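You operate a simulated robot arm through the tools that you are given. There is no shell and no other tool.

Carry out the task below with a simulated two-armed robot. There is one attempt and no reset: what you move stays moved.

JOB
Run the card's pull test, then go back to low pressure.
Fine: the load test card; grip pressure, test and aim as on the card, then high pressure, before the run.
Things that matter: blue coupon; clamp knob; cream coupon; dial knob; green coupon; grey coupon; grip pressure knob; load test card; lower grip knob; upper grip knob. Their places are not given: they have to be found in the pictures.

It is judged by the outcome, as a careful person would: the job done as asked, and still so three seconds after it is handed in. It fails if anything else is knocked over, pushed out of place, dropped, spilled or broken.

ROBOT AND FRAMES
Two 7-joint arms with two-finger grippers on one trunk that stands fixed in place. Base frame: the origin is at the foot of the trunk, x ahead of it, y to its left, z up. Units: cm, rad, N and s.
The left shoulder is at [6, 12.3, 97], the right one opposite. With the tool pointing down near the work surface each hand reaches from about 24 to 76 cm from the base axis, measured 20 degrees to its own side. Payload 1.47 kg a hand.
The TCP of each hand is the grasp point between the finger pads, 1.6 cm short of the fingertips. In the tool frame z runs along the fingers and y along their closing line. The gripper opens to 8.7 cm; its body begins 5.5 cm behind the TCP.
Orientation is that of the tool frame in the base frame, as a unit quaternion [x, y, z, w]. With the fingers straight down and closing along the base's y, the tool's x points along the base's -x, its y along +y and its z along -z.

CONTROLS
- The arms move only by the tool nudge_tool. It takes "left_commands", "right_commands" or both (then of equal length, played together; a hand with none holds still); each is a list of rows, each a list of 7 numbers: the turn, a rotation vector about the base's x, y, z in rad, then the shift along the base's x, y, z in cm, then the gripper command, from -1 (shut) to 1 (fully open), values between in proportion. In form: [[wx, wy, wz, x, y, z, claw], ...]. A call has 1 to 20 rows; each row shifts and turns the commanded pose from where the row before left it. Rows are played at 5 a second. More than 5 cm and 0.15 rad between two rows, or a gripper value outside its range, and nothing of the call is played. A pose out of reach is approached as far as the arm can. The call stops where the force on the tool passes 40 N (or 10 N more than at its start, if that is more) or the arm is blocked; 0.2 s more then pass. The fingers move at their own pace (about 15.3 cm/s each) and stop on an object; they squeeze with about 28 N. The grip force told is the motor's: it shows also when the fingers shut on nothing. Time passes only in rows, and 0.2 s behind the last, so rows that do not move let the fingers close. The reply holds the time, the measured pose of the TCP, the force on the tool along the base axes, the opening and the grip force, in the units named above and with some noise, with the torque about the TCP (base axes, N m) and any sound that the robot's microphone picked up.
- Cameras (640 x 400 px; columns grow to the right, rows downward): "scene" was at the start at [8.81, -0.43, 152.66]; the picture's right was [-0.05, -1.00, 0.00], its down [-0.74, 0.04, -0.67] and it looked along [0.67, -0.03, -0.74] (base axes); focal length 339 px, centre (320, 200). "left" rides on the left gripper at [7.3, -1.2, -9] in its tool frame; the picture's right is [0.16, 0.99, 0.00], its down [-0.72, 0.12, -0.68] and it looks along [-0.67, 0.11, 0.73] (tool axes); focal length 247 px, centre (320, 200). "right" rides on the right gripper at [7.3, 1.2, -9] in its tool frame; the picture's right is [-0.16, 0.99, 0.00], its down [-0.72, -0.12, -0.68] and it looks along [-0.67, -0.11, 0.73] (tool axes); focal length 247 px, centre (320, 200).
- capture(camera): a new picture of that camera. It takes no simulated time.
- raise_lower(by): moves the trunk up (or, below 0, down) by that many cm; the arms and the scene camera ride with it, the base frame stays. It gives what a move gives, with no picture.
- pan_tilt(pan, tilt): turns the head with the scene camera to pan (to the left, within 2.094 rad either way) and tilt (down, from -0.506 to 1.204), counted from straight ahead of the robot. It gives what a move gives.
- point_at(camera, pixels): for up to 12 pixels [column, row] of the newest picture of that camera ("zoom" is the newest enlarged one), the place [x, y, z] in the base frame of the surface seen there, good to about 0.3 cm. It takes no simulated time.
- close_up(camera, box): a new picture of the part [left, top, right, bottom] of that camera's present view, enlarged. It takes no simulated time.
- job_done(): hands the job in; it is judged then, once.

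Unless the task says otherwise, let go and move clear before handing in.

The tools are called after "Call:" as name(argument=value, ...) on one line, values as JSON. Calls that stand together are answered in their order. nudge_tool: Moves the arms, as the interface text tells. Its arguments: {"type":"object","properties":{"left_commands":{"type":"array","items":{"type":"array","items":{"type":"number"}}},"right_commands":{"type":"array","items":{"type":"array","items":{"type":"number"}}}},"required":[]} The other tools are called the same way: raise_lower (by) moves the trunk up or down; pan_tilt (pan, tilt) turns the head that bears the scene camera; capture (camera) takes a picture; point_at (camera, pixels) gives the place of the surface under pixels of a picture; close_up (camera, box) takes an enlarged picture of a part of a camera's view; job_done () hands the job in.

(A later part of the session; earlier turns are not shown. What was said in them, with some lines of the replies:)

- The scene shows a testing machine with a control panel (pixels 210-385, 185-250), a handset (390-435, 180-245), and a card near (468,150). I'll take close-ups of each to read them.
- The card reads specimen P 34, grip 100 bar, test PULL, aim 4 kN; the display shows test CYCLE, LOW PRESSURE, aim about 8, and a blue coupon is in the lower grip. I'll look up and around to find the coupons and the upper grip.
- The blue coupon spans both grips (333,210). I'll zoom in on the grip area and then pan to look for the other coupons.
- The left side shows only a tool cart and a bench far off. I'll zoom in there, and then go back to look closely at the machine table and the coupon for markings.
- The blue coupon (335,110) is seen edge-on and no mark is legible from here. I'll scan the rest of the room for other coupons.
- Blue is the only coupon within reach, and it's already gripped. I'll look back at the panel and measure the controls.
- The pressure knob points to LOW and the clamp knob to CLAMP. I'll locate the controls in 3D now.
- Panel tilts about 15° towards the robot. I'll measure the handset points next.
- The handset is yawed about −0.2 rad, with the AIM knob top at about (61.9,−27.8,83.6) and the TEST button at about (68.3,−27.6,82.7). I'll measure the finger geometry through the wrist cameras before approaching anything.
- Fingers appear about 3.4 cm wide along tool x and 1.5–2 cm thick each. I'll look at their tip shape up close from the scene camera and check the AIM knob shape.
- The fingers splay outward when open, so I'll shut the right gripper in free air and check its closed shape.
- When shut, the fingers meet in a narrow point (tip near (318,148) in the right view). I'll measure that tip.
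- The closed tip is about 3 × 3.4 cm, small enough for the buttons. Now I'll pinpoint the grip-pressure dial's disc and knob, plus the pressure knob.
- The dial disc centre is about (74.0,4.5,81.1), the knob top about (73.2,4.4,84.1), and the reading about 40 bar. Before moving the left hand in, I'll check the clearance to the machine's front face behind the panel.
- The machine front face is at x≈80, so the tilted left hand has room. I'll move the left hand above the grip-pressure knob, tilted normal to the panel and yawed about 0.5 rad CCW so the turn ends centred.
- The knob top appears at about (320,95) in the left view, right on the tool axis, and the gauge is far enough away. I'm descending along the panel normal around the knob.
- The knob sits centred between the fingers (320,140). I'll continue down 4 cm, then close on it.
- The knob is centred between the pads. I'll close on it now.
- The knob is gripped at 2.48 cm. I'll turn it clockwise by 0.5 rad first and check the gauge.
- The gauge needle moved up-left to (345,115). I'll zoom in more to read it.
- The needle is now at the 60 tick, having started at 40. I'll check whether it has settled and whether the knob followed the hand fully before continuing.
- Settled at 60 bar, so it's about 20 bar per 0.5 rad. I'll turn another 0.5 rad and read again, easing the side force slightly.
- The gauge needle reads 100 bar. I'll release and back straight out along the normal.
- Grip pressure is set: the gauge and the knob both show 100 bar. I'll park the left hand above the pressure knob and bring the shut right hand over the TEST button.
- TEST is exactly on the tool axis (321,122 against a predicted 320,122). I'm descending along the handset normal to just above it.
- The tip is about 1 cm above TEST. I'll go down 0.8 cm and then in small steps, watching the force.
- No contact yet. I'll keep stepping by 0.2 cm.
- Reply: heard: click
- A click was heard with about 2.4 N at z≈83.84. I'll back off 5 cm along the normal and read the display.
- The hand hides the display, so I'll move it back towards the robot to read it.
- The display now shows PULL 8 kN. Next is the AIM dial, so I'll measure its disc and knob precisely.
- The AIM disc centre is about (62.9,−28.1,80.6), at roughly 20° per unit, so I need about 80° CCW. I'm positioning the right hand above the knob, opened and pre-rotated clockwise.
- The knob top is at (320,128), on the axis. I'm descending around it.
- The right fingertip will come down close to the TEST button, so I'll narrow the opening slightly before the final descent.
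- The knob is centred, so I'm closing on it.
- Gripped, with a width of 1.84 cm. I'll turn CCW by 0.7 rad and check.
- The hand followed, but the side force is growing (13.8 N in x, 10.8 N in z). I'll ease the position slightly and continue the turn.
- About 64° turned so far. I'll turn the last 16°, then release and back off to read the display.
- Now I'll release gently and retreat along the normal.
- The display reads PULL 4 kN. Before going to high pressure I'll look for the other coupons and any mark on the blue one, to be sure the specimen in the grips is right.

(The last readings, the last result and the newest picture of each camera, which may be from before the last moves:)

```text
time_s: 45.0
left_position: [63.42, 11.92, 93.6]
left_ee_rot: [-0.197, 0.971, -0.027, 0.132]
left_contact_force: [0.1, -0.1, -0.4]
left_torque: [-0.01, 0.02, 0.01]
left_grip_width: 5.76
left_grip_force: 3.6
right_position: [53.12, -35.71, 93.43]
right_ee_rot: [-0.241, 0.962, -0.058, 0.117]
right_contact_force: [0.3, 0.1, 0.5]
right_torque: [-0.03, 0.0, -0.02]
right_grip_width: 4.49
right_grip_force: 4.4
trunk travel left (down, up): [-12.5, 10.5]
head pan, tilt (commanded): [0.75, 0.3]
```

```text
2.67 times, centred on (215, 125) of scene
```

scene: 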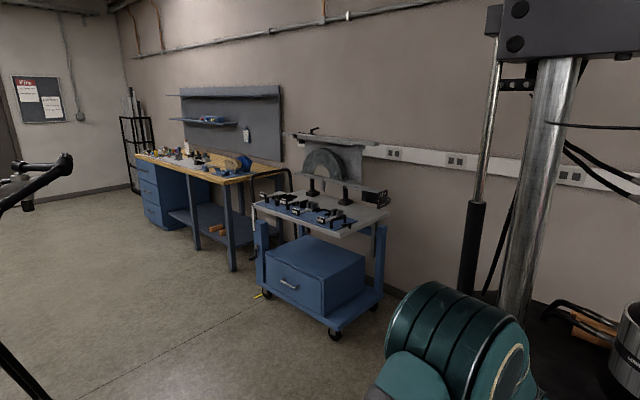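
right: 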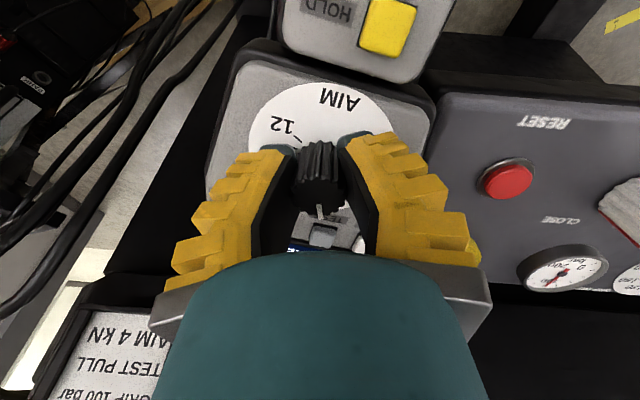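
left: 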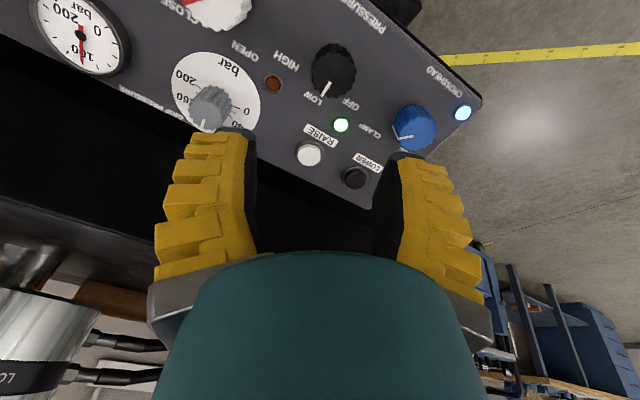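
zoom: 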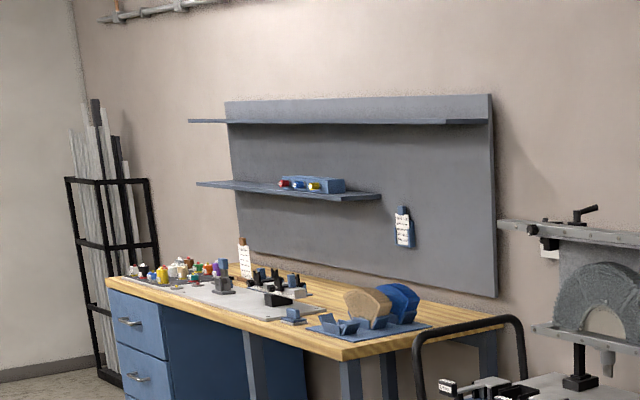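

The other coupons can only be on the far bench, out of reach; the blue one is clamped in both grips as the loaded specimen. Next I'll turn the head back and line the left hand up over the pressure knob.

Call:
pan_tilt(pan=-0.1, tilt=0.9)

Call:
nudge_tool(left_commands=[[0, 0, 0, 0.1, 0, -2.3, 0.2], [0, 0, 0, 0.15, 0, -2.4, 0.2], [0, 0, 0, 0.2, 0, -2.3, 0.2], [0, 0, 0, 0, 0, 0, 0.2]])

Call:
capture(camera="left")

Call:
capture(camera="scene")

```text
time_s: 46.1
left_position: [63.47, 11.95, 93.72]
left_ee_rot: [-0.197, 0.971, -0.027, 0.132]
left_contact_force: [0.3, 1.3, 0.4]
left_torque: [0.0, -0.03, 0.0]
left_grip_width: 5.75
left_grip_force: 3.5
right_position: [53.17, -35.78, 93.39]
right_ee_rot: [-0.241, 0.962, -0.058, 0.117]
right_contact_force: [0.4, 0.4, -0.1]
right_torque: [0.03, 0.0, -0.01]
right_grip_width: 4.51
right_grip_force: 3.9
trunk travel left (down, up): [-12.5, 10.5]
head pan, tilt (commanded): [-0.099, 0.901]
```

```text
time_s: 47.1
left_position: [63.91, 11.99, 86.52]
left_ee_rot: [-0.197, 0.971, -0.028, 0.133]
left_contact_force: [0.6, -0.4, -0.5]
left_torque: [0.0, 0.0, 0.01]
left_grip_width: 5.74
left_grip_force: 4.0
right_position: [53.21, -35.81, 93.42]
right_ee_rot: [-0.241, 0.962, -0.057, 0.117]
right_contact_force: [0.2, 0.1, 1.1]
right_torque: [0.01, 0.01, -0.02]
right_grip_width: 4.46
right_grip_force: 4.1
trunk travel left (down, up): [-12.5, 10.5]
head pan, tilt (commanded): [-0.099, 0.901]
```

```text
taken
```

left: 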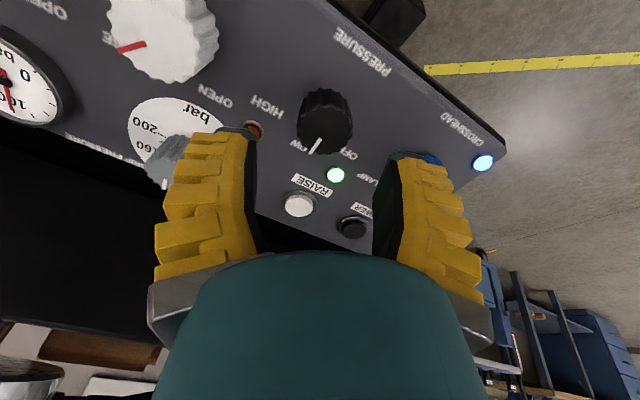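

```text
taken
```

scene: 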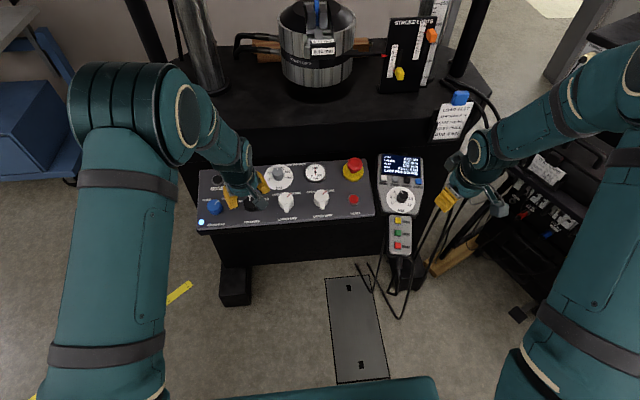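

Knob appears near (325,125) on the axis, but the finger on the left of the image would come down by the HIGH lamp (253,130). I'll measure how far the lamps stand proud of the panel.

Call:
close_up(camera="left", box=[220, 60, 420, 260])

Call:
point_at(camera="left", pixels=[[254, 128], [336, 175], [345, 190], [320, 170], [325, 100], [325, 135], [312, 130], [340, 130], [325, 150], [300, 202], [285, 150], [360, 140]])

Call:
close_up(camera="scene", box=[220, 165, 290, 225])

```text
2.00 times, centred on (320, 160) of left
```

zoom: 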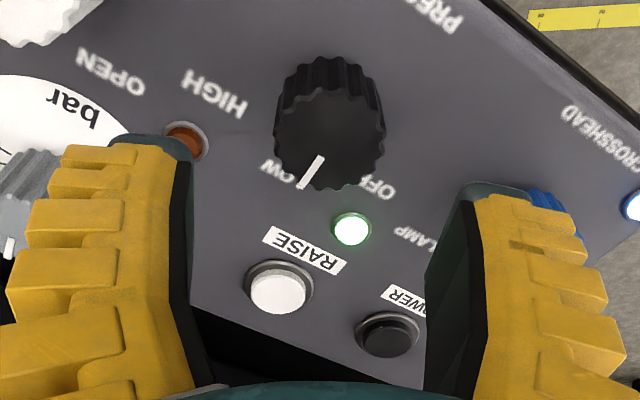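

```text
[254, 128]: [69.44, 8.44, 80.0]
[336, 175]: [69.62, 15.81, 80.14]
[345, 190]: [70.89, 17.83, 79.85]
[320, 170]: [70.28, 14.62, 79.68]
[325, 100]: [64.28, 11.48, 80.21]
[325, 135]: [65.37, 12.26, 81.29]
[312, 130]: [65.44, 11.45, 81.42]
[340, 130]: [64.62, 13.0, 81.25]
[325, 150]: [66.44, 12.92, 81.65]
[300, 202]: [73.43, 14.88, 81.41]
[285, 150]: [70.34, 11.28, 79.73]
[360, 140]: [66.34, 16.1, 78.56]
```

```text
6.67 times, centred on (255, 195) of scene
```

zoom: 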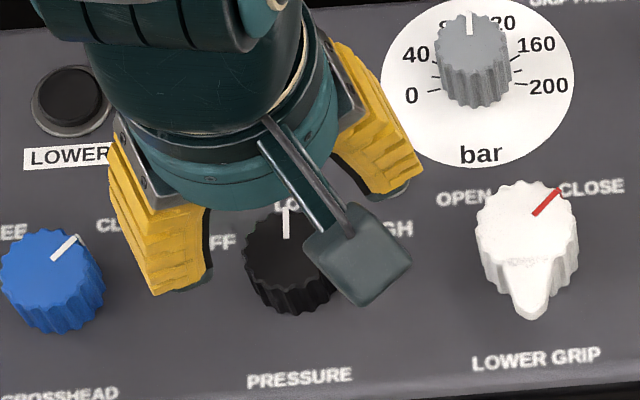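

The lamps stand only about 0.3 cm proud, so with tips kept 0.8 cm above the panel they clear. I'm shifting 0.25 cm to +y and descending around the pressure knob.

Call:
nudge_tool(left_commands=[[0, 0, 0, 0.3, 0.23, -1.35, 0.15], [0, 0, 0, 0.4, 0, -1.35, 0.15], [0, 0, 0, 0, 0, 0, 0.15]])

Call:
capture(camera="left")

Call:
close_up(camera="scene", box=[200, 155, 310, 235])

```text
time_s: 47.9
left_position: [64.61, 12.25, 83.81]
left_ee_rot: [-0.197, 0.971, -0.028, 0.131]
left_contact_force: [0.5, 0.2, 0.2]
left_torque: [0.0, -0.01, -0.02]
left_grip_width: 5.54
left_grip_force: 3.5
right_position: [53.18, -35.99, 93.47]
right_ee_rot: [-0.241, 0.962, -0.058, 0.117]
right_contact_force: [-0.6, -0.9, -0.6]
right_torque: [0.03, -0.01, 0.01]
right_grip_width: 4.5
right_grip_force: 3.8
trunk travel left (down, up): [-12.5, 10.5]
head pan, tilt (commanded): [-0.099, 0.901]
```

```text
taken
```

left: 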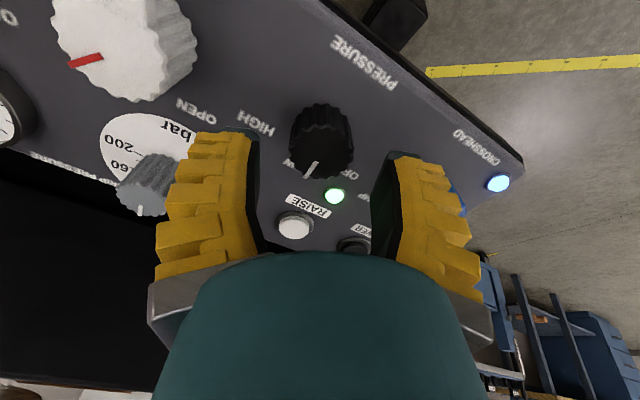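

```text
5.00 times, centred on (255, 195) of scene
```

zoom: 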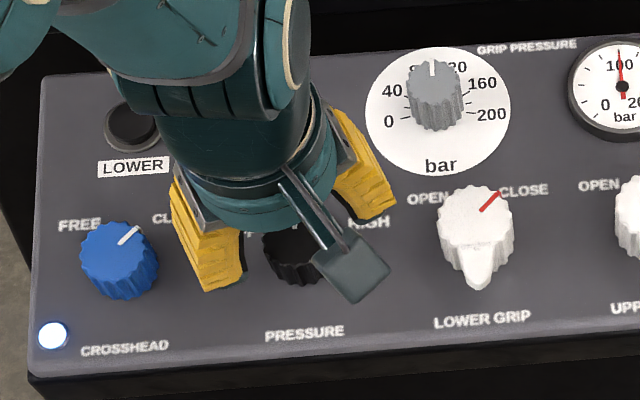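

Knob top at (321,155), on the axis. I'll make the final descent.

Call:
nudge_tool(left_commands=[[0, 0, 0, 0.37, 0, -1.33, 0.15], [0, 0, 0, 0.37, 0, -1.32, 0.15], [0, 0, 0, 0, 0, 0, 0.15]])

Call:
capture(camera="left")

```text
time_s: 48.7
left_position: [65.5, 12.23, 81.18]
left_ee_rot: [-0.197, 0.971, -0.027, 0.132]
left_contact_force: [-0.4, 0.0, -0.7]
left_torque: [-0.03, 0.04, 0.01]
left_grip_width: 5.52
left_grip_force: 3.9
right_position: [53.22, -35.84, 93.38]
right_ee_rot: [-0.241, 0.962, -0.058, 0.117]
right_contact_force: [-0.4, 0.5, 0.6]
right_torque: [0.0, -0.01, -0.01]
right_grip_width: 4.5
right_grip_force: 4.5
trunk travel left (down, up): [-12.5, 10.5]
head pan, tilt (commanded): [-0.099, 0.901]
```

```text
taken
```

left: 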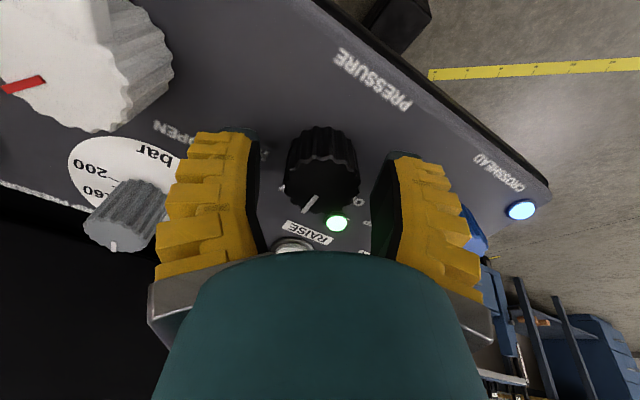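

Well centred. I'm closing on the pressure knob.

Call:
nudge_tool(left_commands=[[0, 0, 0, 0, 0, 0, -0.1], [0, 0, 0, 0, 0, 0, -1], [0, 0, 0, 0, 0, 0, -1]])

Call:
nudge_tool(left_commands=[[0.0269, 0, -0.0963, 0, 0, 0, -1], [0.0269, 0, -0.0963, 0, 0, 0, -1], [0.0269, 0, -0.0963, 0, 0, 0, -1], [0.0269, 0, -0.0963, 0, 0, 0, -1], [0.0269, 0, -0.0963, 0, 0, 0, -1], [0, 0, 0, 0, 0, 0, -1]])

Call:
capture(camera="left")

Call:
close_up(camera="scene", box=[200, 155, 310, 235])

Call:
close_up(camera="scene", box=[370, 145, 440, 215])

```text
time_s: 49.5
left_position: [65.43, 12.18, 81.18]
left_ee_rot: [-0.198, 0.971, -0.027, 0.132]
left_contact_force: [-2.8, 2.5, 1.2]
left_torque: [-0.06, 0.36, -0.05]
left_grip_width: 3.1
left_grip_force: 29.5
right_position: [53.06, -35.83, 93.4]
right_ee_rot: [-0.241, 0.962, -0.057, 0.117]
right_contact_force: [0.0, -0.4, 0.6]
right_torque: [0.02, -0.02, -0.02]
right_grip_width: 4.51
right_grip_force: 4.3
trunk travel left (down, up): [-12.5, 10.5]
head pan, tilt (commanded): [-0.099, 0.901]
```

```text
time_s: 50.9
left_position: [65.34, 12.25, 81.24]
left_ee_rot: [0.05, 0.99, 0.007, 0.134]
left_contact_force: [-5.4, 2.5, -0.2]
left_torque: [0.03, 0.43, -0.01]
left_grip_width: 3.01
left_grip_force: 29.7
right_position: [53.12, -35.79, 93.41]
right_ee_rot: [-0.241, 0.962, -0.057, 0.117]
right_contact_force: [-0.7, -0.6, -0.4]
right_torque: [0.0, 0.02, -0.02]
right_grip_width: 4.5
right_grip_force: 4.7
trunk travel left (down, up): [-12.5, 10.5]
head pan, tilt (commanded): [-0.099, 0.901]
```

```text
taken
```

left: 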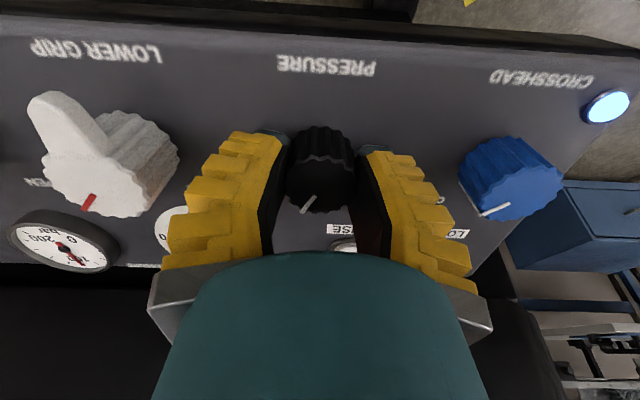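

```text
5.00 times, centred on (255, 195) of scene
```

zoom: 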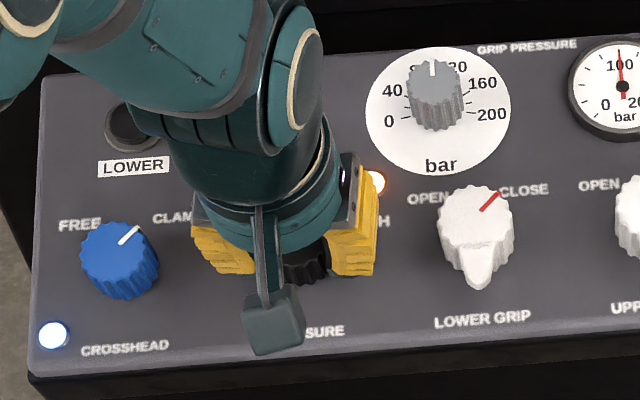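

```text
5.71 times, centred on (405, 180) of scene
```

zoom: 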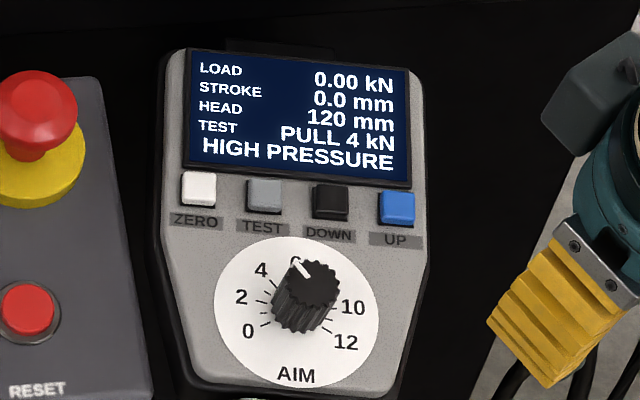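

The HIGH lamp lit and the display reads HIGH PRESSURE. I'll turn a bit further so the knob is well seated at HIGH, then release.

Call:
nudge_tool(left_commands=[[0.0269, 0, -0.0963, -0.03, 0.03, 0, -1], [0.0269, 0, -0.0963, -0.03, 0.02, 0, -1], [0.0269, 0, -0.0963, 0, 0, 0, -1], [0, 0, 0, 0, 0, 0, -1]])

Call:
capture(camera="left")

```text
time_s: 51.9
left_position: [65.29, 12.19, 81.27]
left_ee_rot: [0.198, 0.971, 0.027, 0.132]
left_contact_force: [-0.7, -1.0, -2.3]
left_torque: [0.11, 0.2, 0.0]
left_grip_width: 2.92
left_grip_force: 29.5
right_position: [53.16, -35.78, 93.32]
right_ee_rot: [-0.24, 0.962, -0.058, 0.116]
right_contact_force: [0.1, 0.1, 0.7]
right_torque: [-0.01, 0.01, -0.01]
right_grip_width: 4.5
right_grip_force: 4.3
trunk travel left (down, up): [-12.5, 10.5]
head pan, tilt (commanded): [-0.099, 0.901]
```

```text
taken
```

left: 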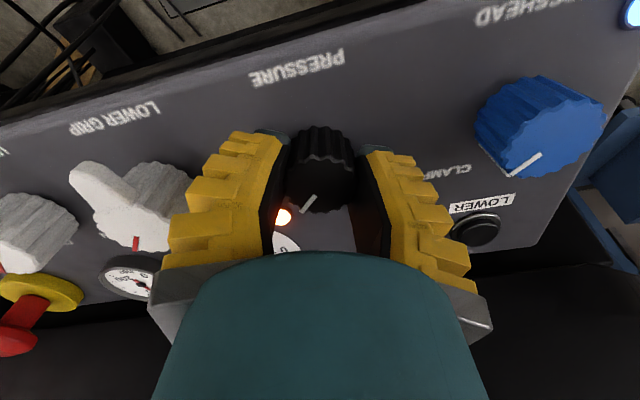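

The knob is at HIGH and still held. I'll keep the left hand holding it there, ready to turn back, and measure the RUN button for the right hand.

Call:
close_up(camera="scene", box=[375, 205, 425, 265])

```text
6.67 times, centred on (400, 235) of scene
```

zoom: 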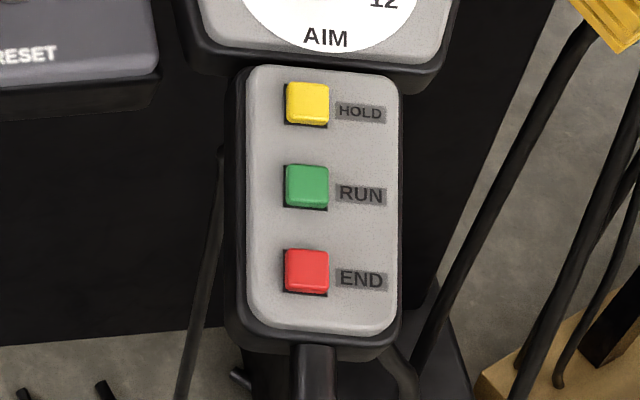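

Call:
point_at(camera="zoom", pixels=[[307, 101], [306, 184], [306, 266], [290, 184], [322, 184], [306, 172], [306, 196], [265, 184], [265, 300], [265, 80], [385, 300], [385, 90]])

```text
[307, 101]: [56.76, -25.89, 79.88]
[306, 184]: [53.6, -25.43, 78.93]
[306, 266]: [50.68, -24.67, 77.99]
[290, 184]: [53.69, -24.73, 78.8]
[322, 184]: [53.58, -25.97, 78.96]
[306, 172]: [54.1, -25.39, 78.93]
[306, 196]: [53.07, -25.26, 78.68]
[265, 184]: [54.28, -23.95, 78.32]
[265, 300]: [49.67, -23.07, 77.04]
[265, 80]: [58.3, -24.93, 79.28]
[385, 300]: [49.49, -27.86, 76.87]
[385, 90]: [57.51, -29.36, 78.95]
```

RUN's top centre is (53.6,−25.4,78.9). I'll shut the right gripper, re-align it with the handset and bring it above RUN.

Call:
nudge_tool(right_commands=[[0.0354, -0.0076, -0.1352, -0.41, 2.19, -0.98, -1], [0.0354, -0.0076, -0.1352, -0.41, 2.19, -0.98, -1], [0.0354, -0.0076, -0.1352, -0.41, 2.19, -0.98, -1], [0.0354, -0.0076, -0.1352, -0.4, 2.19, -0.98, -1], [0.0354, -0.0076, -0.1352, -0.4, 2.19, -0.98, -1], [0, 0, 0, 0, 0, 0, -1]])

Call:
capture(camera="right")

Call:
close_up(camera="scene", box=[370, 145, 440, 215])

```text
time_s: 53.3
left_position: [65.29, 12.06, 81.14]
left_ee_rot: [0.197, 0.971, 0.027, 0.131]
left_contact_force: [-0.5, -3.5, -0.9]
left_torque: [-0.01, 0.18, -0.04]
left_grip_width: 2.91
left_grip_force: 30.4
right_position: [51.2, -24.8, 88.4]
right_ee_rot: [0.105, 0.986, -0.014, 0.129]
right_contact_force: [0.7, -0.6, -0.3]
right_torque: [-0.01, 0.01, 0.03]
right_grip_width: 0.0
right_grip_force: 27.8
trunk travel left (down, up): [-12.5, 10.5]
head pan, tilt (commanded): [-0.099, 0.901]
```

```text
taken
```

right: 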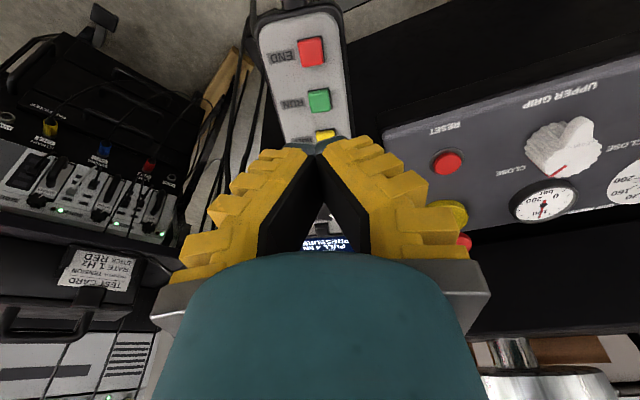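

```text
5.71 times, centred on (405, 180) of scene
```

zoom: 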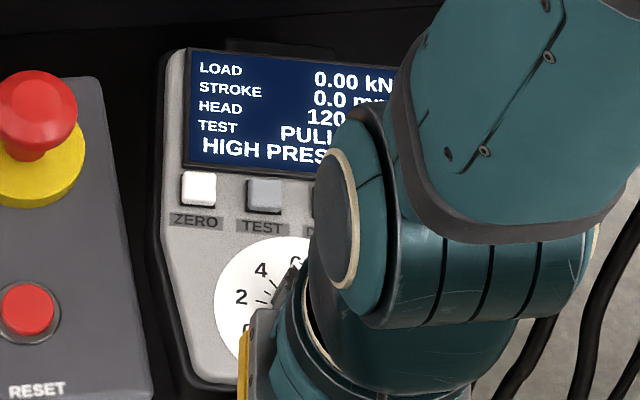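

RUN at (319,100) matches the predicted axis point (320,102), and the display shows HIGH PRESSURE with PULL. I'm descending to about 1 cm above RUN.

Call:
nudge_tool(right_commands=[[0, 0, 0, 0.46, -0.1, -1.76, -1], [0, 0, 0, 0.46, -0.1, -1.76, -1], [0, 0, 0, 0.46, -0.1, -1.76, -1], [0, 0, 0, 0.46, -0.1, -1.76, -1], [0, 0, 0, 0, 0, 0, -1]])

Call:
capture(camera="right")

Call:
close_up(camera="scene", box=[360, 185, 440, 265])

```text
time_s: 54.5
left_position: [65.25, 12.07, 81.22]
left_ee_rot: [0.197, 0.971, 0.026, 0.132]
left_contact_force: [-1.0, -3.3, 1.8]
left_torque: [0.16, 0.0, -0.01]
left_grip_width: 2.79
left_grip_force: 29.8
right_position: [52.95, -25.28, 81.47]
right_ee_rot: [0.103, 0.986, -0.013, 0.13]
right_contact_force: [-0.7, -0.5, -0.7]
right_torque: [-0.02, 0.0, 0.0]
right_grip_width: 0.0
right_grip_force: 28.0
trunk travel left (down, up): [-12.5, 10.5]
head pan, tilt (commanded): [-0.099, 0.901]
```

```text
taken
```

right: 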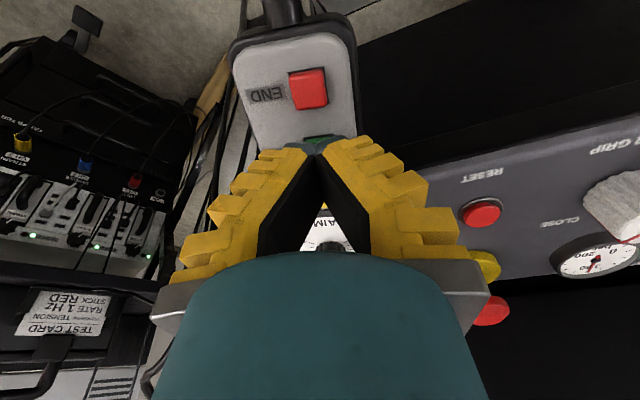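

```text
5.00 times, centred on (400, 225) of scene
```

zoom: 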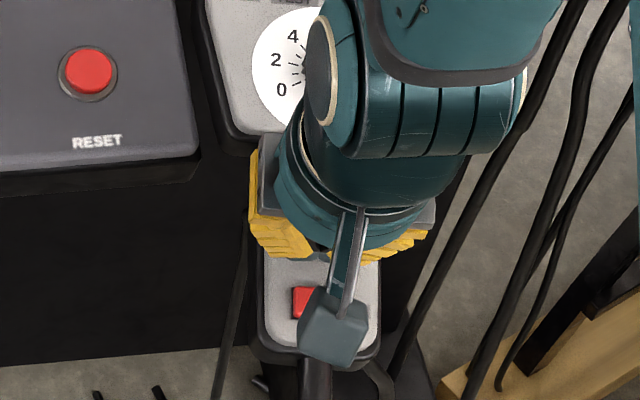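

Call:
nudge_tool(right_commands=[[0, 0, 0, 0.12, -0.025, -0.45, -1], [0, 0, 0, 0.1, -0.02, -0.38, -1], [0, 0, 0, 0, 0, 0, -1]])

Call:
nudge_tool(right_commands=[[0, 0, 0, 0.05, -0.01, -0.19, -1], [0, 0, 0, 0, 0, 0, -1]])

Call:
nudge_tool(right_commands=[[0, 0, 0, 0.05, -0.01, -0.19, -1], [0, 0, 0, 0, 0, 0, -1]])

```text
time_s: 55.3
left_position: [65.36, 12.22, 81.17]
left_ee_rot: [0.196, 0.971, 0.027, 0.132]
left_contact_force: [-0.9, -2.5, 3.4]
left_torque: [0.15, -0.01, -0.03]
left_grip_width: 2.73
left_grip_force: 29.9
right_position: [53.1, -25.24, 80.48]
right_ee_rot: [0.104, 0.986, -0.014, 0.13]
right_contact_force: [0.1, 0.0, -0.6]
right_torque: [0.0, 0.0, 0.01]
right_grip_width: 0.02
right_grip_force: 28.4
trunk travel left (down, up): [-12.5, 10.5]
head pan, tilt (commanded): [-0.099, 0.901]
```

```text
time_s: 55.9
left_position: [65.28, 12.12, 81.24]
left_ee_rot: [0.197, 0.971, 0.026, 0.132]
left_contact_force: [0.2, -1.6, 4.2]
left_torque: [0.13, -0.05, 0.01]
left_grip_width: 2.74
left_grip_force: 30.2
right_position: [53.23, -25.46, 80.3]
right_ee_rot: [0.104, 0.986, -0.014, 0.13]
right_contact_force: [-0.7, -0.2, 0.3]
right_torque: [-0.02, 0.01, 0.0]
right_grip_width: 0.02
right_grip_force: 27.8
trunk travel left (down, up): [-12.5, 10.5]
head pan, tilt (commanded): [-0.099, 0.901]
```

```text
time_s: 56.5
left_position: [65.31, 12.16, 81.35]
left_ee_rot: [0.197, 0.971, 0.026, 0.132]
left_contact_force: [0.0, -3.4, 3.3]
left_torque: [0.09, -0.03, -0.04]
left_grip_width: 2.72
left_grip_force: 30.1
right_position: [53.32, -25.43, 80.16]
right_ee_rot: [0.104, 0.986, -0.013, 0.13]
right_contact_force: [-0.4, 0.1, 0.0]
right_torque: [-0.03, -0.01, -0.01]
right_grip_width: 0.0
right_grip_force: 28.0
trunk travel left (down, up): [-12.5, 10.5]
head pan, tilt (commanded): [-0.099, 0.901]
```

No contact yet. I'll confirm the display still reads HIGH before the last press.

Call:
close_up(camera="scene", box=[370, 145, 440, 215])

Call:
close_up(camera="scene", box=[200, 155, 310, 235])

```text
5.71 times, centred on (405, 180) of scene
```

zoom: 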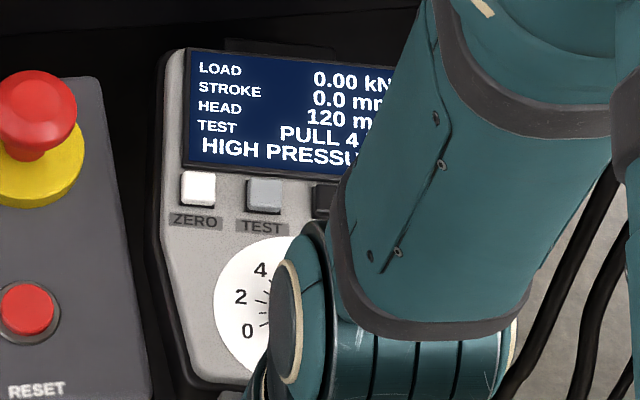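

```text
5.00 times, centred on (255, 195) of scene
```

zoom: 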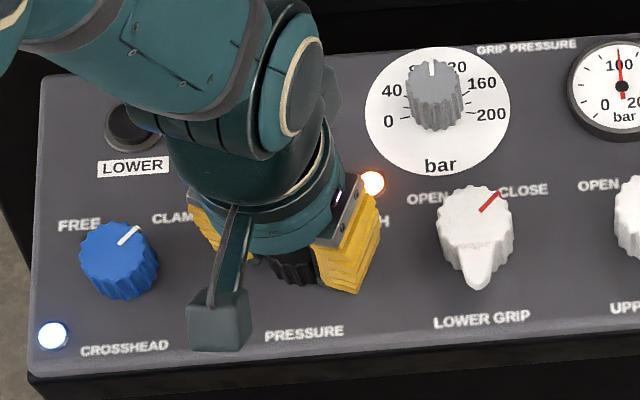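

Everything is as on the card: 100 bar, PULL 4, HIGH PRESSURE. I'll press RUN with small steps.

Call:
nudge_tool(right_commands=[[0, 0, 0, 0.05, -0.01, -0.19, -1], [0, 0, 0, 0, 0, 0, -1]])

```text
time_s: 57.1
left_position: [65.32, 12.17, 81.22]
left_ee_rot: [0.197, 0.971, 0.027, 0.132]
left_contact_force: [1.1, -3.0, 4.5]
left_torque: [0.1, -0.03, -0.03]
left_grip_width: 2.71
left_grip_force: 30.5
right_position: [53.28, -25.38, 80.01]
right_ee_rot: [0.105, 0.986, -0.014, 0.13]
right_contact_force: [-0.2, -0.5, 1.6]
right_torque: [-0.01, -0.03, -0.01]
right_grip_width: 0.0
right_grip_force: 27.9
trunk travel left (down, up): [-12.5, 10.5]
head pan, tilt (commanded): [-0.099, 0.901]
heard: click
```

A click: RUN was pressed. I'll back the right hand off and watch the display.

Call:
nudge_tool(right_commands=[[0, 0, 0, -0.25, 0.05, 0.97, -1], [0, 0, 0, -0.5, 0.1, 1.93, -1], [0, 0, 0, -1, -1, 3, -1], [0, 0, 0, -1, -3, 3, -1], [0, 0, 0, -1, -4, 2, -1]])

Call:
close_up(camera="scene", box=[370, 145, 440, 215])

Call:
capture(camera="scene")

```text
time_s: 58.3
left_position: [65.36, 12.22, 81.29]
left_ee_rot: [0.196, 0.971, 0.027, 0.131]
left_contact_force: [1.6, -3.6, 7.9]
left_torque: [0.11, 0.03, 0.0]
left_grip_width: 2.7
left_grip_force: 29.5
right_position: [49.54, -33.16, 91.11]
right_ee_rot: [0.103, 0.986, -0.013, 0.129]
right_contact_force: [-0.5, 0.2, -0.3]
right_torque: [0.01, -0.04, 0.0]
right_grip_width: 0.01
right_grip_force: 27.7
trunk travel left (down, up): [-12.5, 10.5]
head pan, tilt (commanded): [-0.099, 0.901]
```

```text
5.71 times, centred on (405, 180) of scene
```

zoom: 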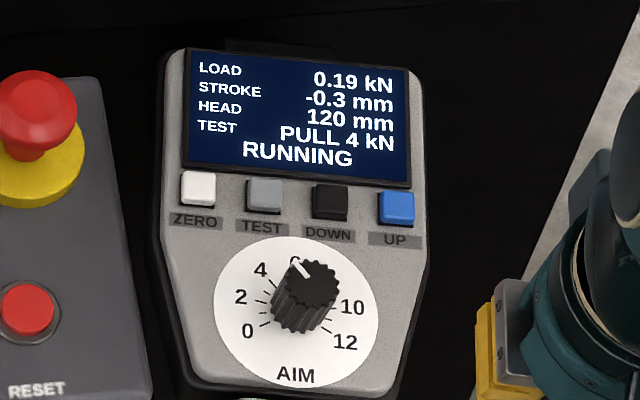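

```text
taken
```

scene: 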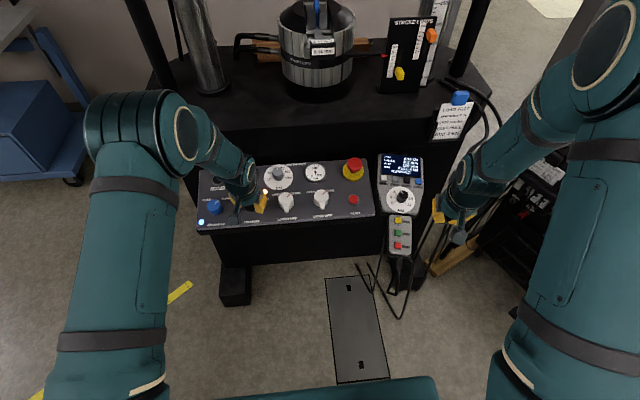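

The display reads RUNNING with load 0.19 kN. I'll wait and watch.

Call:
nudge_tool(right_commands=[[0, 0, 0, 0, 0, 0, -1], [0, 0, 0, 0, 0, 0, -1], [0, 0, 0, 0, 0, 0, -1], [0, 0, 0, 0, 0, 0, -1], [0, 0, 0, 0, 0, 0, -1], [0, 0, 0, 0, 0, 0, -1], [0, 0, 0, 0, 0, 0, -1], [0, 0, 0, 0, 0, 0, -1], [0, 0, 0, 0, 0, 0, -1], [0, 0, 0, 0, 0, 0, -1]])

Call:
close_up(camera="scene", box=[370, 145, 440, 215])

```text
time_s: 60.5
left_position: [65.21, 12.26, 81.1]
left_ee_rot: [0.198, 0.971, 0.026, 0.132]
left_contact_force: [2.0, -1.5, 7.3]
left_torque: [-0.06, -0.07, -0.04]
left_grip_width: 2.67
left_grip_force: 30.1
right_position: [49.58, -33.23, 91.13]
right_ee_rot: [0.104, 0.986, -0.013, 0.129]
right_contact_force: [0.3, -0.2, -0.4]
right_torque: [0.02, 0.04, -0.02]
right_grip_width: 0.0
right_grip_force: 27.9
trunk travel left (down, up): [-12.5, 10.5]
head pan, tilt (commanded): [-0.099, 0.901]
```

```text
5.71 times, centred on (405, 180) of scene
```

zoom: 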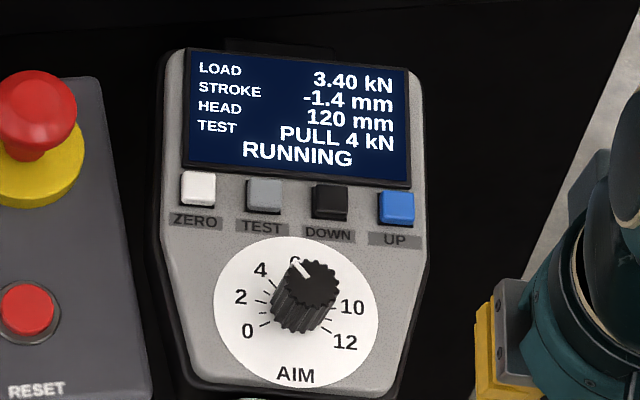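

Load is at 3.40 kN and rising towards 4. I'll wait a little more.

Call:
nudge_tool(right_commands=[[0, 0, 0, 0, 0, 0, -1], [0, 0, 0, 0, 0, 0, -1], [0, 0, 0, 0, 0, 0, -1], [0, 0, 0, 0, 0, 0, -1], [0, 0, 0, 0, 0, 0, -1]])

Call:
close_up(camera="scene", box=[370, 145, 440, 215])

```text
time_s: 61.7
left_position: [65.38, 12.2, 81.34]
left_ee_rot: [0.197, 0.971, 0.027, 0.132]
left_contact_force: [2.8, -1.7, 6.6]
left_torque: [0.01, -0.06, -0.06]
left_grip_width: 2.67
left_grip_force: 29.8
right_position: [49.57, -33.1, 90.91]
right_ee_rot: [0.103, 0.986, -0.014, 0.13]
right_contact_force: [-0.1, 0.8, 0.3]
right_torque: [0.0, 0.0, 0.01]
right_grip_width: 0.0
right_grip_force: 28.4
trunk travel left (down, up): [-12.5, 10.5]
head pan, tilt (commanded): [-0.099, 0.901]
```

```text
5.71 times, centred on (405, 180) of scene
```

zoom: 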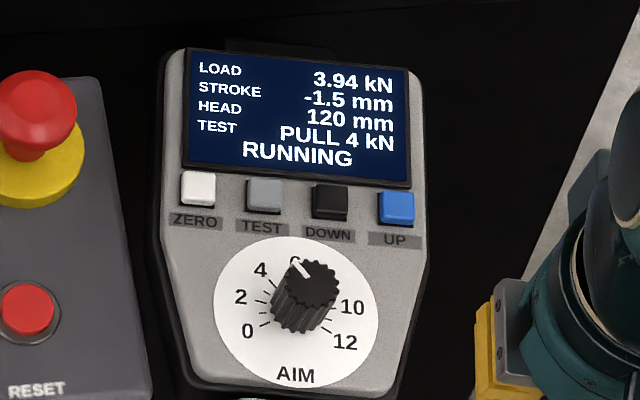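

Call:
nudge_tool(right_commands=[[0, 0, 0, 0, 0, 0, -1], [0, 0, 0, 0, 0, 0, -1], [0, 0, 0, 0, 0, 0, -1], [0, 0, 0, 0, 0, 0, -1], [0, 0, 0, 0, 0, 0, -1]])

Call:
close_up(camera="scene", box=[370, 145, 440, 215])

```text
time_s: 62.9
left_position: [65.33, 12.17, 81.25]
left_ee_rot: [0.197, 0.971, 0.028, 0.132]
left_contact_force: [3.3, -1.8, 6.2]
left_torque: [-0.06, -0.05, -0.02]
left_grip_width: 2.67
left_grip_force: 29.5
right_position: [49.59, -33.13, 90.92]
right_ee_rot: [0.103, 0.986, -0.013, 0.131]
right_contact_force: [0.5, 0.4, 0.0]
right_torque: [0.0, -0.01, -0.01]
right_grip_width: 0.0
right_grip_force: 27.9
trunk travel left (down, up): [-12.5, 10.5]
head pan, tilt (commanded): [-0.099, 0.901]
```

```text
5.71 times, centred on (405, 180) of scene
```

zoom: 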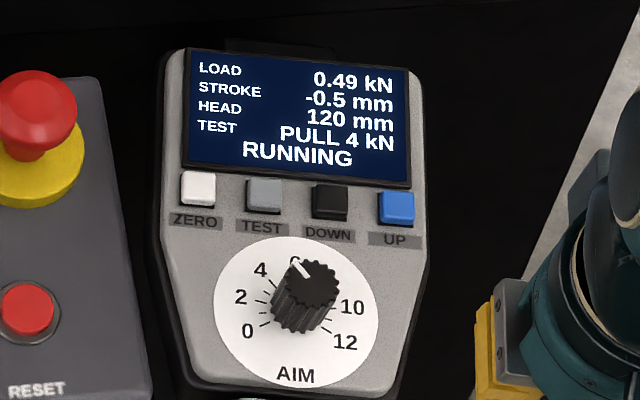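

Load reached about 4 kN and is unloading on its own (0.49 kN), but it's still RUNNING. I'll wait for it to finish.

Call:
nudge_tool(right_commands=[[0, 0, 0, 0, 0, 0, -1], [0, 0, 0, 0, 0, 0, -1], [0, 0, 0, 0, 0, 0, -1], [0, 0, 0, 0, 0, 0, -1], [0, 0, 0, 0, 0, 0, -1], [0, 0, 0, 0, 0, 0, -1], [0, 0, 0, 0, 0, 0, -1], [0, 0, 0, 0, 0, 0, -1]])

Call:
close_up(camera="scene", box=[370, 145, 440, 215])

```text
time_s: 64.7
left_position: [65.42, 12.15, 81.25]
left_ee_rot: [0.198, 0.971, 0.027, 0.131]
left_contact_force: [3.5, -1.7, 7.5]
left_torque: [-0.01, -0.09, -0.06]
left_grip_width: 2.65
left_grip_force: 30.3
right_position: [49.61, -33.14, 91.07]
right_ee_rot: [0.104, 0.986, -0.013, 0.13]
right_contact_force: [-0.2, 0.0, -0.3]
right_torque: [0.0, 0.0, -0.01]
right_grip_width: 0.0
right_grip_force: 28.0
trunk travel left (down, up): [-12.5, 10.5]
head pan, tilt (commanded): [-0.099, 0.901]
```

```text
5.71 times, centred on (405, 180) of scene
```

zoom: 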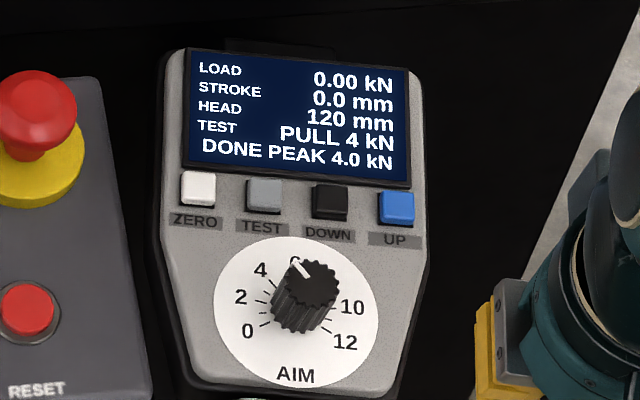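

DONE PEAK 4.0 kN. Now I'll turn the held pressure knob CCW back to LOW, checking before the final bit.

Call:
nudge_tool(left_commands=[[-0.0269, 0, 0.0963, 0, 0, 0, -1], [-0.0269, 0, 0.0963, 0, 0, 0, -1], [-0.0269, 0, 0.0963, 0, 0, 0, -1], [-0.0269, 0, 0.0963, 0, 0, 0, -1], [-0.0269, 0, 0.0963, 0, 0, 0, -1], [-0.0269, 0, 0.0963, 0, 0, 0, -1], [-0.0269, 0, 0.0963, 0, 0, 0, -1], [0, 0, 0, 0, 0, 0, -1]])

Call:
capture(camera="left")

Call:
close_up(camera="scene", box=[200, 155, 310, 235])

Call:
close_up(camera="scene", box=[370, 145, 440, 215])

```text
time_s: 66.5
left_position: [65.4, 12.26, 81.21]
left_ee_rot: [-0.149, 0.98, -0.021, 0.134]
left_contact_force: [2.2, -2.7, 9.2]
left_torque: [0.08, -0.09, 0.08]
left_grip_width: 2.67
left_grip_force: 30.0
right_position: [49.58, -33.08, 90.97]
right_ee_rot: [0.103, 0.986, -0.013, 0.13]
right_contact_force: [0.4, 1.1, -0.8]
right_torque: [-0.01, 0.01, 0.01]
right_grip_width: 0.0
right_grip_force: 28.0
trunk travel left (down, up): [-12.5, 10.5]
head pan, tilt (commanded): [-0.099, 0.901]
```

```text
taken
```

left: 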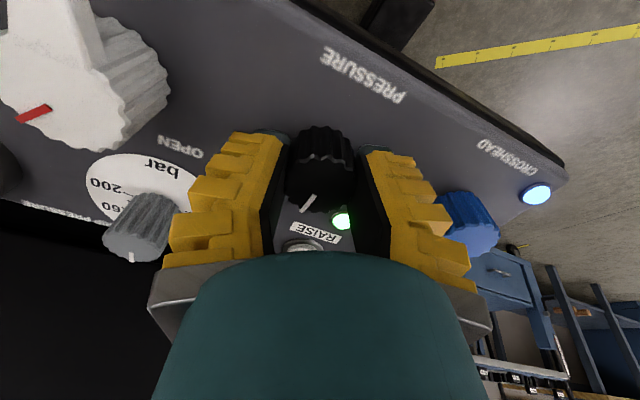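

```text
5.00 times, centred on (255, 195) of scene
```

zoom: 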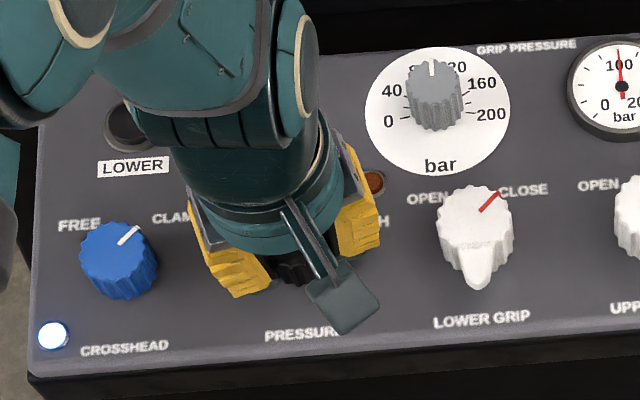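

```text
5.71 times, centred on (405, 180) of scene
```

zoom: 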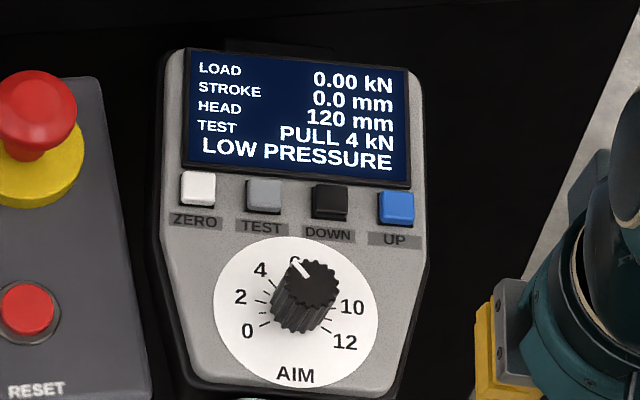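

LOW PRESSURE is shown and the green lamp is lit. I'll finish the last 0.1 rad to seat it, release and back out along the normal.

Call:
nudge_tool(left_commands=[[-0.0269, 0, 0.0963, 0, 0, 0, -1], [0, 0, 0, 0, 0, 0, -1], [0, 0, 0, 0, 0, 0, 0.0], [0, 0, 0, 0, 0, 0, 0.1], [0, 0, 0, 0, 0, 0, 0.1], [0, 0, 0, -0.4, 0, 1.45, 0.1], [0, 0, 0, -0.4, 0, 1.45, 0.1], [0, 0, 0, -0.6, 0, 2.2, 0.1], [0, 0, 0, -0.8, 0, 3, 0.1], [0, 0, 0, -2, 1, 3, 0.1], [0, 0, 0, -3, 2, 3, 0.1], [0, 0, 0, -3, 2, 2, 0.1], [0, 0, 0, 0, 0, 0, 0.1]])

Call:
capture(camera="scene")

Call:
close_up(camera="scene", box=[190, 150, 380, 240])

Call:
close_up(camera="scene", box=[370, 145, 440, 215])

```text
time_s: 69.3
left_position: [55.15, 17.17, 97.39]
left_ee_rot: [-0.197, 0.971, -0.028, 0.132]
left_contact_force: [0.5, 0.8, -0.2]
left_torque: [-0.02, 0.02, -0.03]
left_grip_width: 5.36
left_grip_force: 3.4
right_position: [49.68, -33.21, 90.98]
right_ee_rot: [0.103, 0.986, -0.014, 0.129]
right_contact_force: [0.3, -0.5, -0.8]
right_torque: [-0.01, -0.01, -0.01]
right_grip_width: 0.0
right_grip_force: 28.2
trunk travel left (down, up): [-12.5, 10.5]
head pan, tilt (commanded): [-0.099, 0.901]
```

```text
taken
```

scene: 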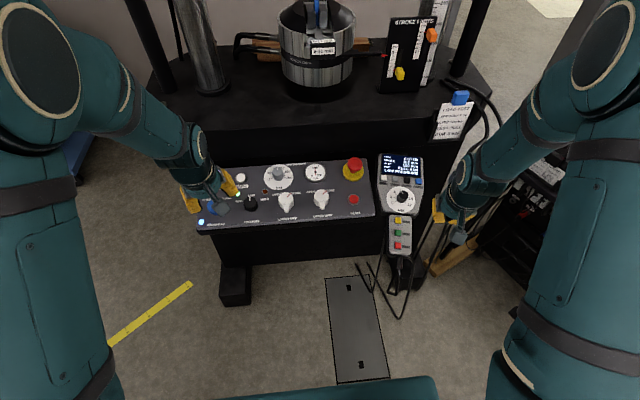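

```text
3.37 times, centred on (285, 195) of scene
```

zoom: 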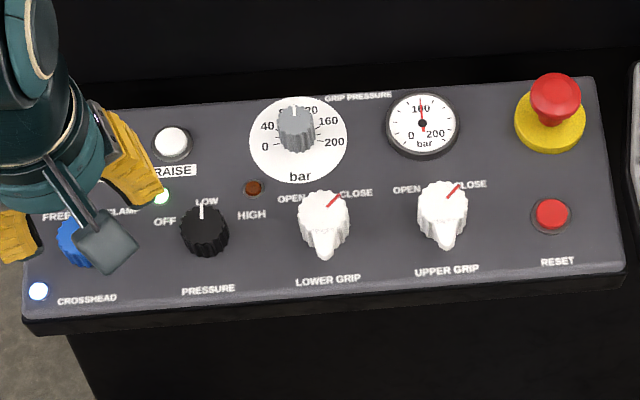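

```text
5.71 times, centred on (405, 180) of scene
```

zoom: 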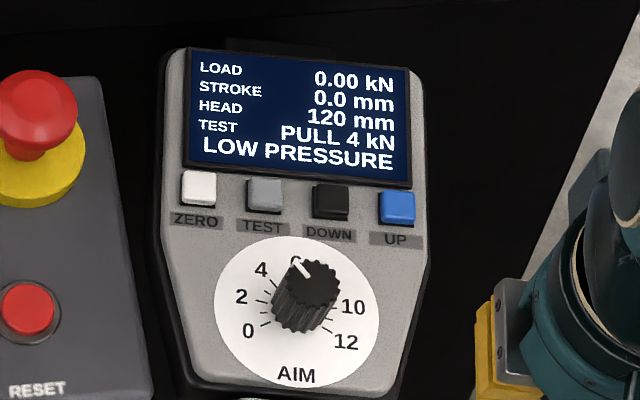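

The knob is at LOW, the display reads LOW PRESSURE, and both grips still read CLOSE. I'll move the left hand further clear and check the clamp knob and coupon once more.

Call:
nudge_tool(left_commands=[[0, 0, 0, -3, 2, 3, 0.1], [0, 0, 0, -3, 2, 3, 0.1], [0, 0, 0, -3, 1, 2, 0.1], [0, 0, 0, 0, 0, 0, 0.1]], right_commands=[[0, 0, 0, -2, -1, 3, -1], [0, 0, 0, -2, -1, 3, -1], [0, 0, 0, -2, -1, 2, -1], [0, 0, 0, 0, 0, 0, -1]])

Call:
pan_tilt(pan=-0.1, tilt=0.7)

Call:
capture(camera="scene")

Call:
close_up(camera="scene", box=[190, 210, 430, 350])

Call:
close_up(camera="scene", box=[250, 0, 460, 170])

```text
time_s: 70.3
left_position: [46.4, 22.31, 105.2]
left_ee_rot: [-0.197, 0.971, -0.028, 0.131]
left_contact_force: [0.2, -0.5, -0.2]
left_torque: [-0.01, 0.03, 0.01]
left_grip_width: 5.34
left_grip_force: 4.4
right_position: [43.7, -36.25, 98.85]
right_ee_rot: [0.103, 0.986, -0.013, 0.128]
right_contact_force: [0.0, 0.1, 0.8]
right_torque: [-0.06, 0.0, 0.05]
right_grip_width: 0.0
right_grip_force: 28.0
trunk travel left (down, up): [-12.5, 10.5]
head pan, tilt (commanded): [-0.099, 0.901]
```

```text
time_s: 71.0
left_position: [46.21, 22.23, 105.34]
left_ee_rot: [-0.197, 0.971, -0.027, 0.132]
left_contact_force: [0.3, -0.3, 0.4]
left_torque: [0.01, -0.03, -0.01]
left_grip_width: 5.34
left_grip_force: 4.0
right_position: [43.65, -36.18, 98.8]
right_ee_rot: [0.104, 0.986, -0.013, 0.13]
right_contact_force: [-0.5, 0.1, 0.6]
right_torque: [0.01, -0.01, -0.01]
right_grip_width: 0.04
right_grip_force: 28.0
trunk travel left (down, up): [-12.5, 10.5]
head pan, tilt (commanded): [-0.099, 0.7]
```

```text
taken
```

scene: 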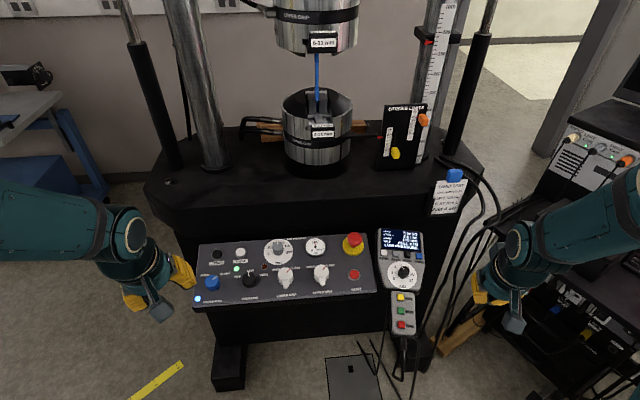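

```text
2.67 times, centred on (310, 280) of scene
```

zoom: 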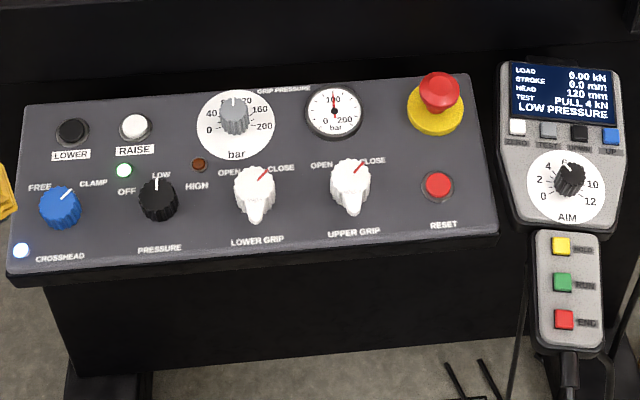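

```text
2.35 times, centred on (355, 85) of scene
```

zoom: 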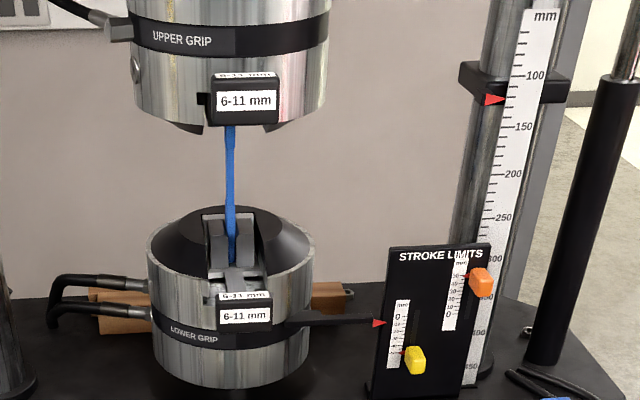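

The final pictures show the coupon still in both grips, the clamp knob at CLAMP, both grip knobs at CLOSE and 100 bar on the gauge. The display reads PULL 4 kN and LOW PRESSURE after DONE PEAK 4.0 kN, and both hands are clear, so I'm handing in.

Call:
job_done()

```text
The job is handed in.
```

The pull test ran to completion and the machine is back at low pressure. The display showed DONE PEAK 4.0 kN, and it now reads PULL 4 kN, LOW PRESSURE.

- **Setup:** I set grip pressure to 100 bar, switched the test from CYCLE to PULL, set the aim to 4 kN, then went to high pressure before pressing RUN.
- **Left as found:** The final pictures show the blue coupon still in both grips, both grip knobs at CLOSE and the crosshead at CLAMP. Both hands are clear of the panel.
- **Specimen not confirmed:** The card calls for P 34. I never saw a mark on the blue coupon, because it sits edge-on to the camera. It was already clamped in both grips when I started, and I did not find the green, cream or grey coupons anywhere within reach, so I ran the test on it.
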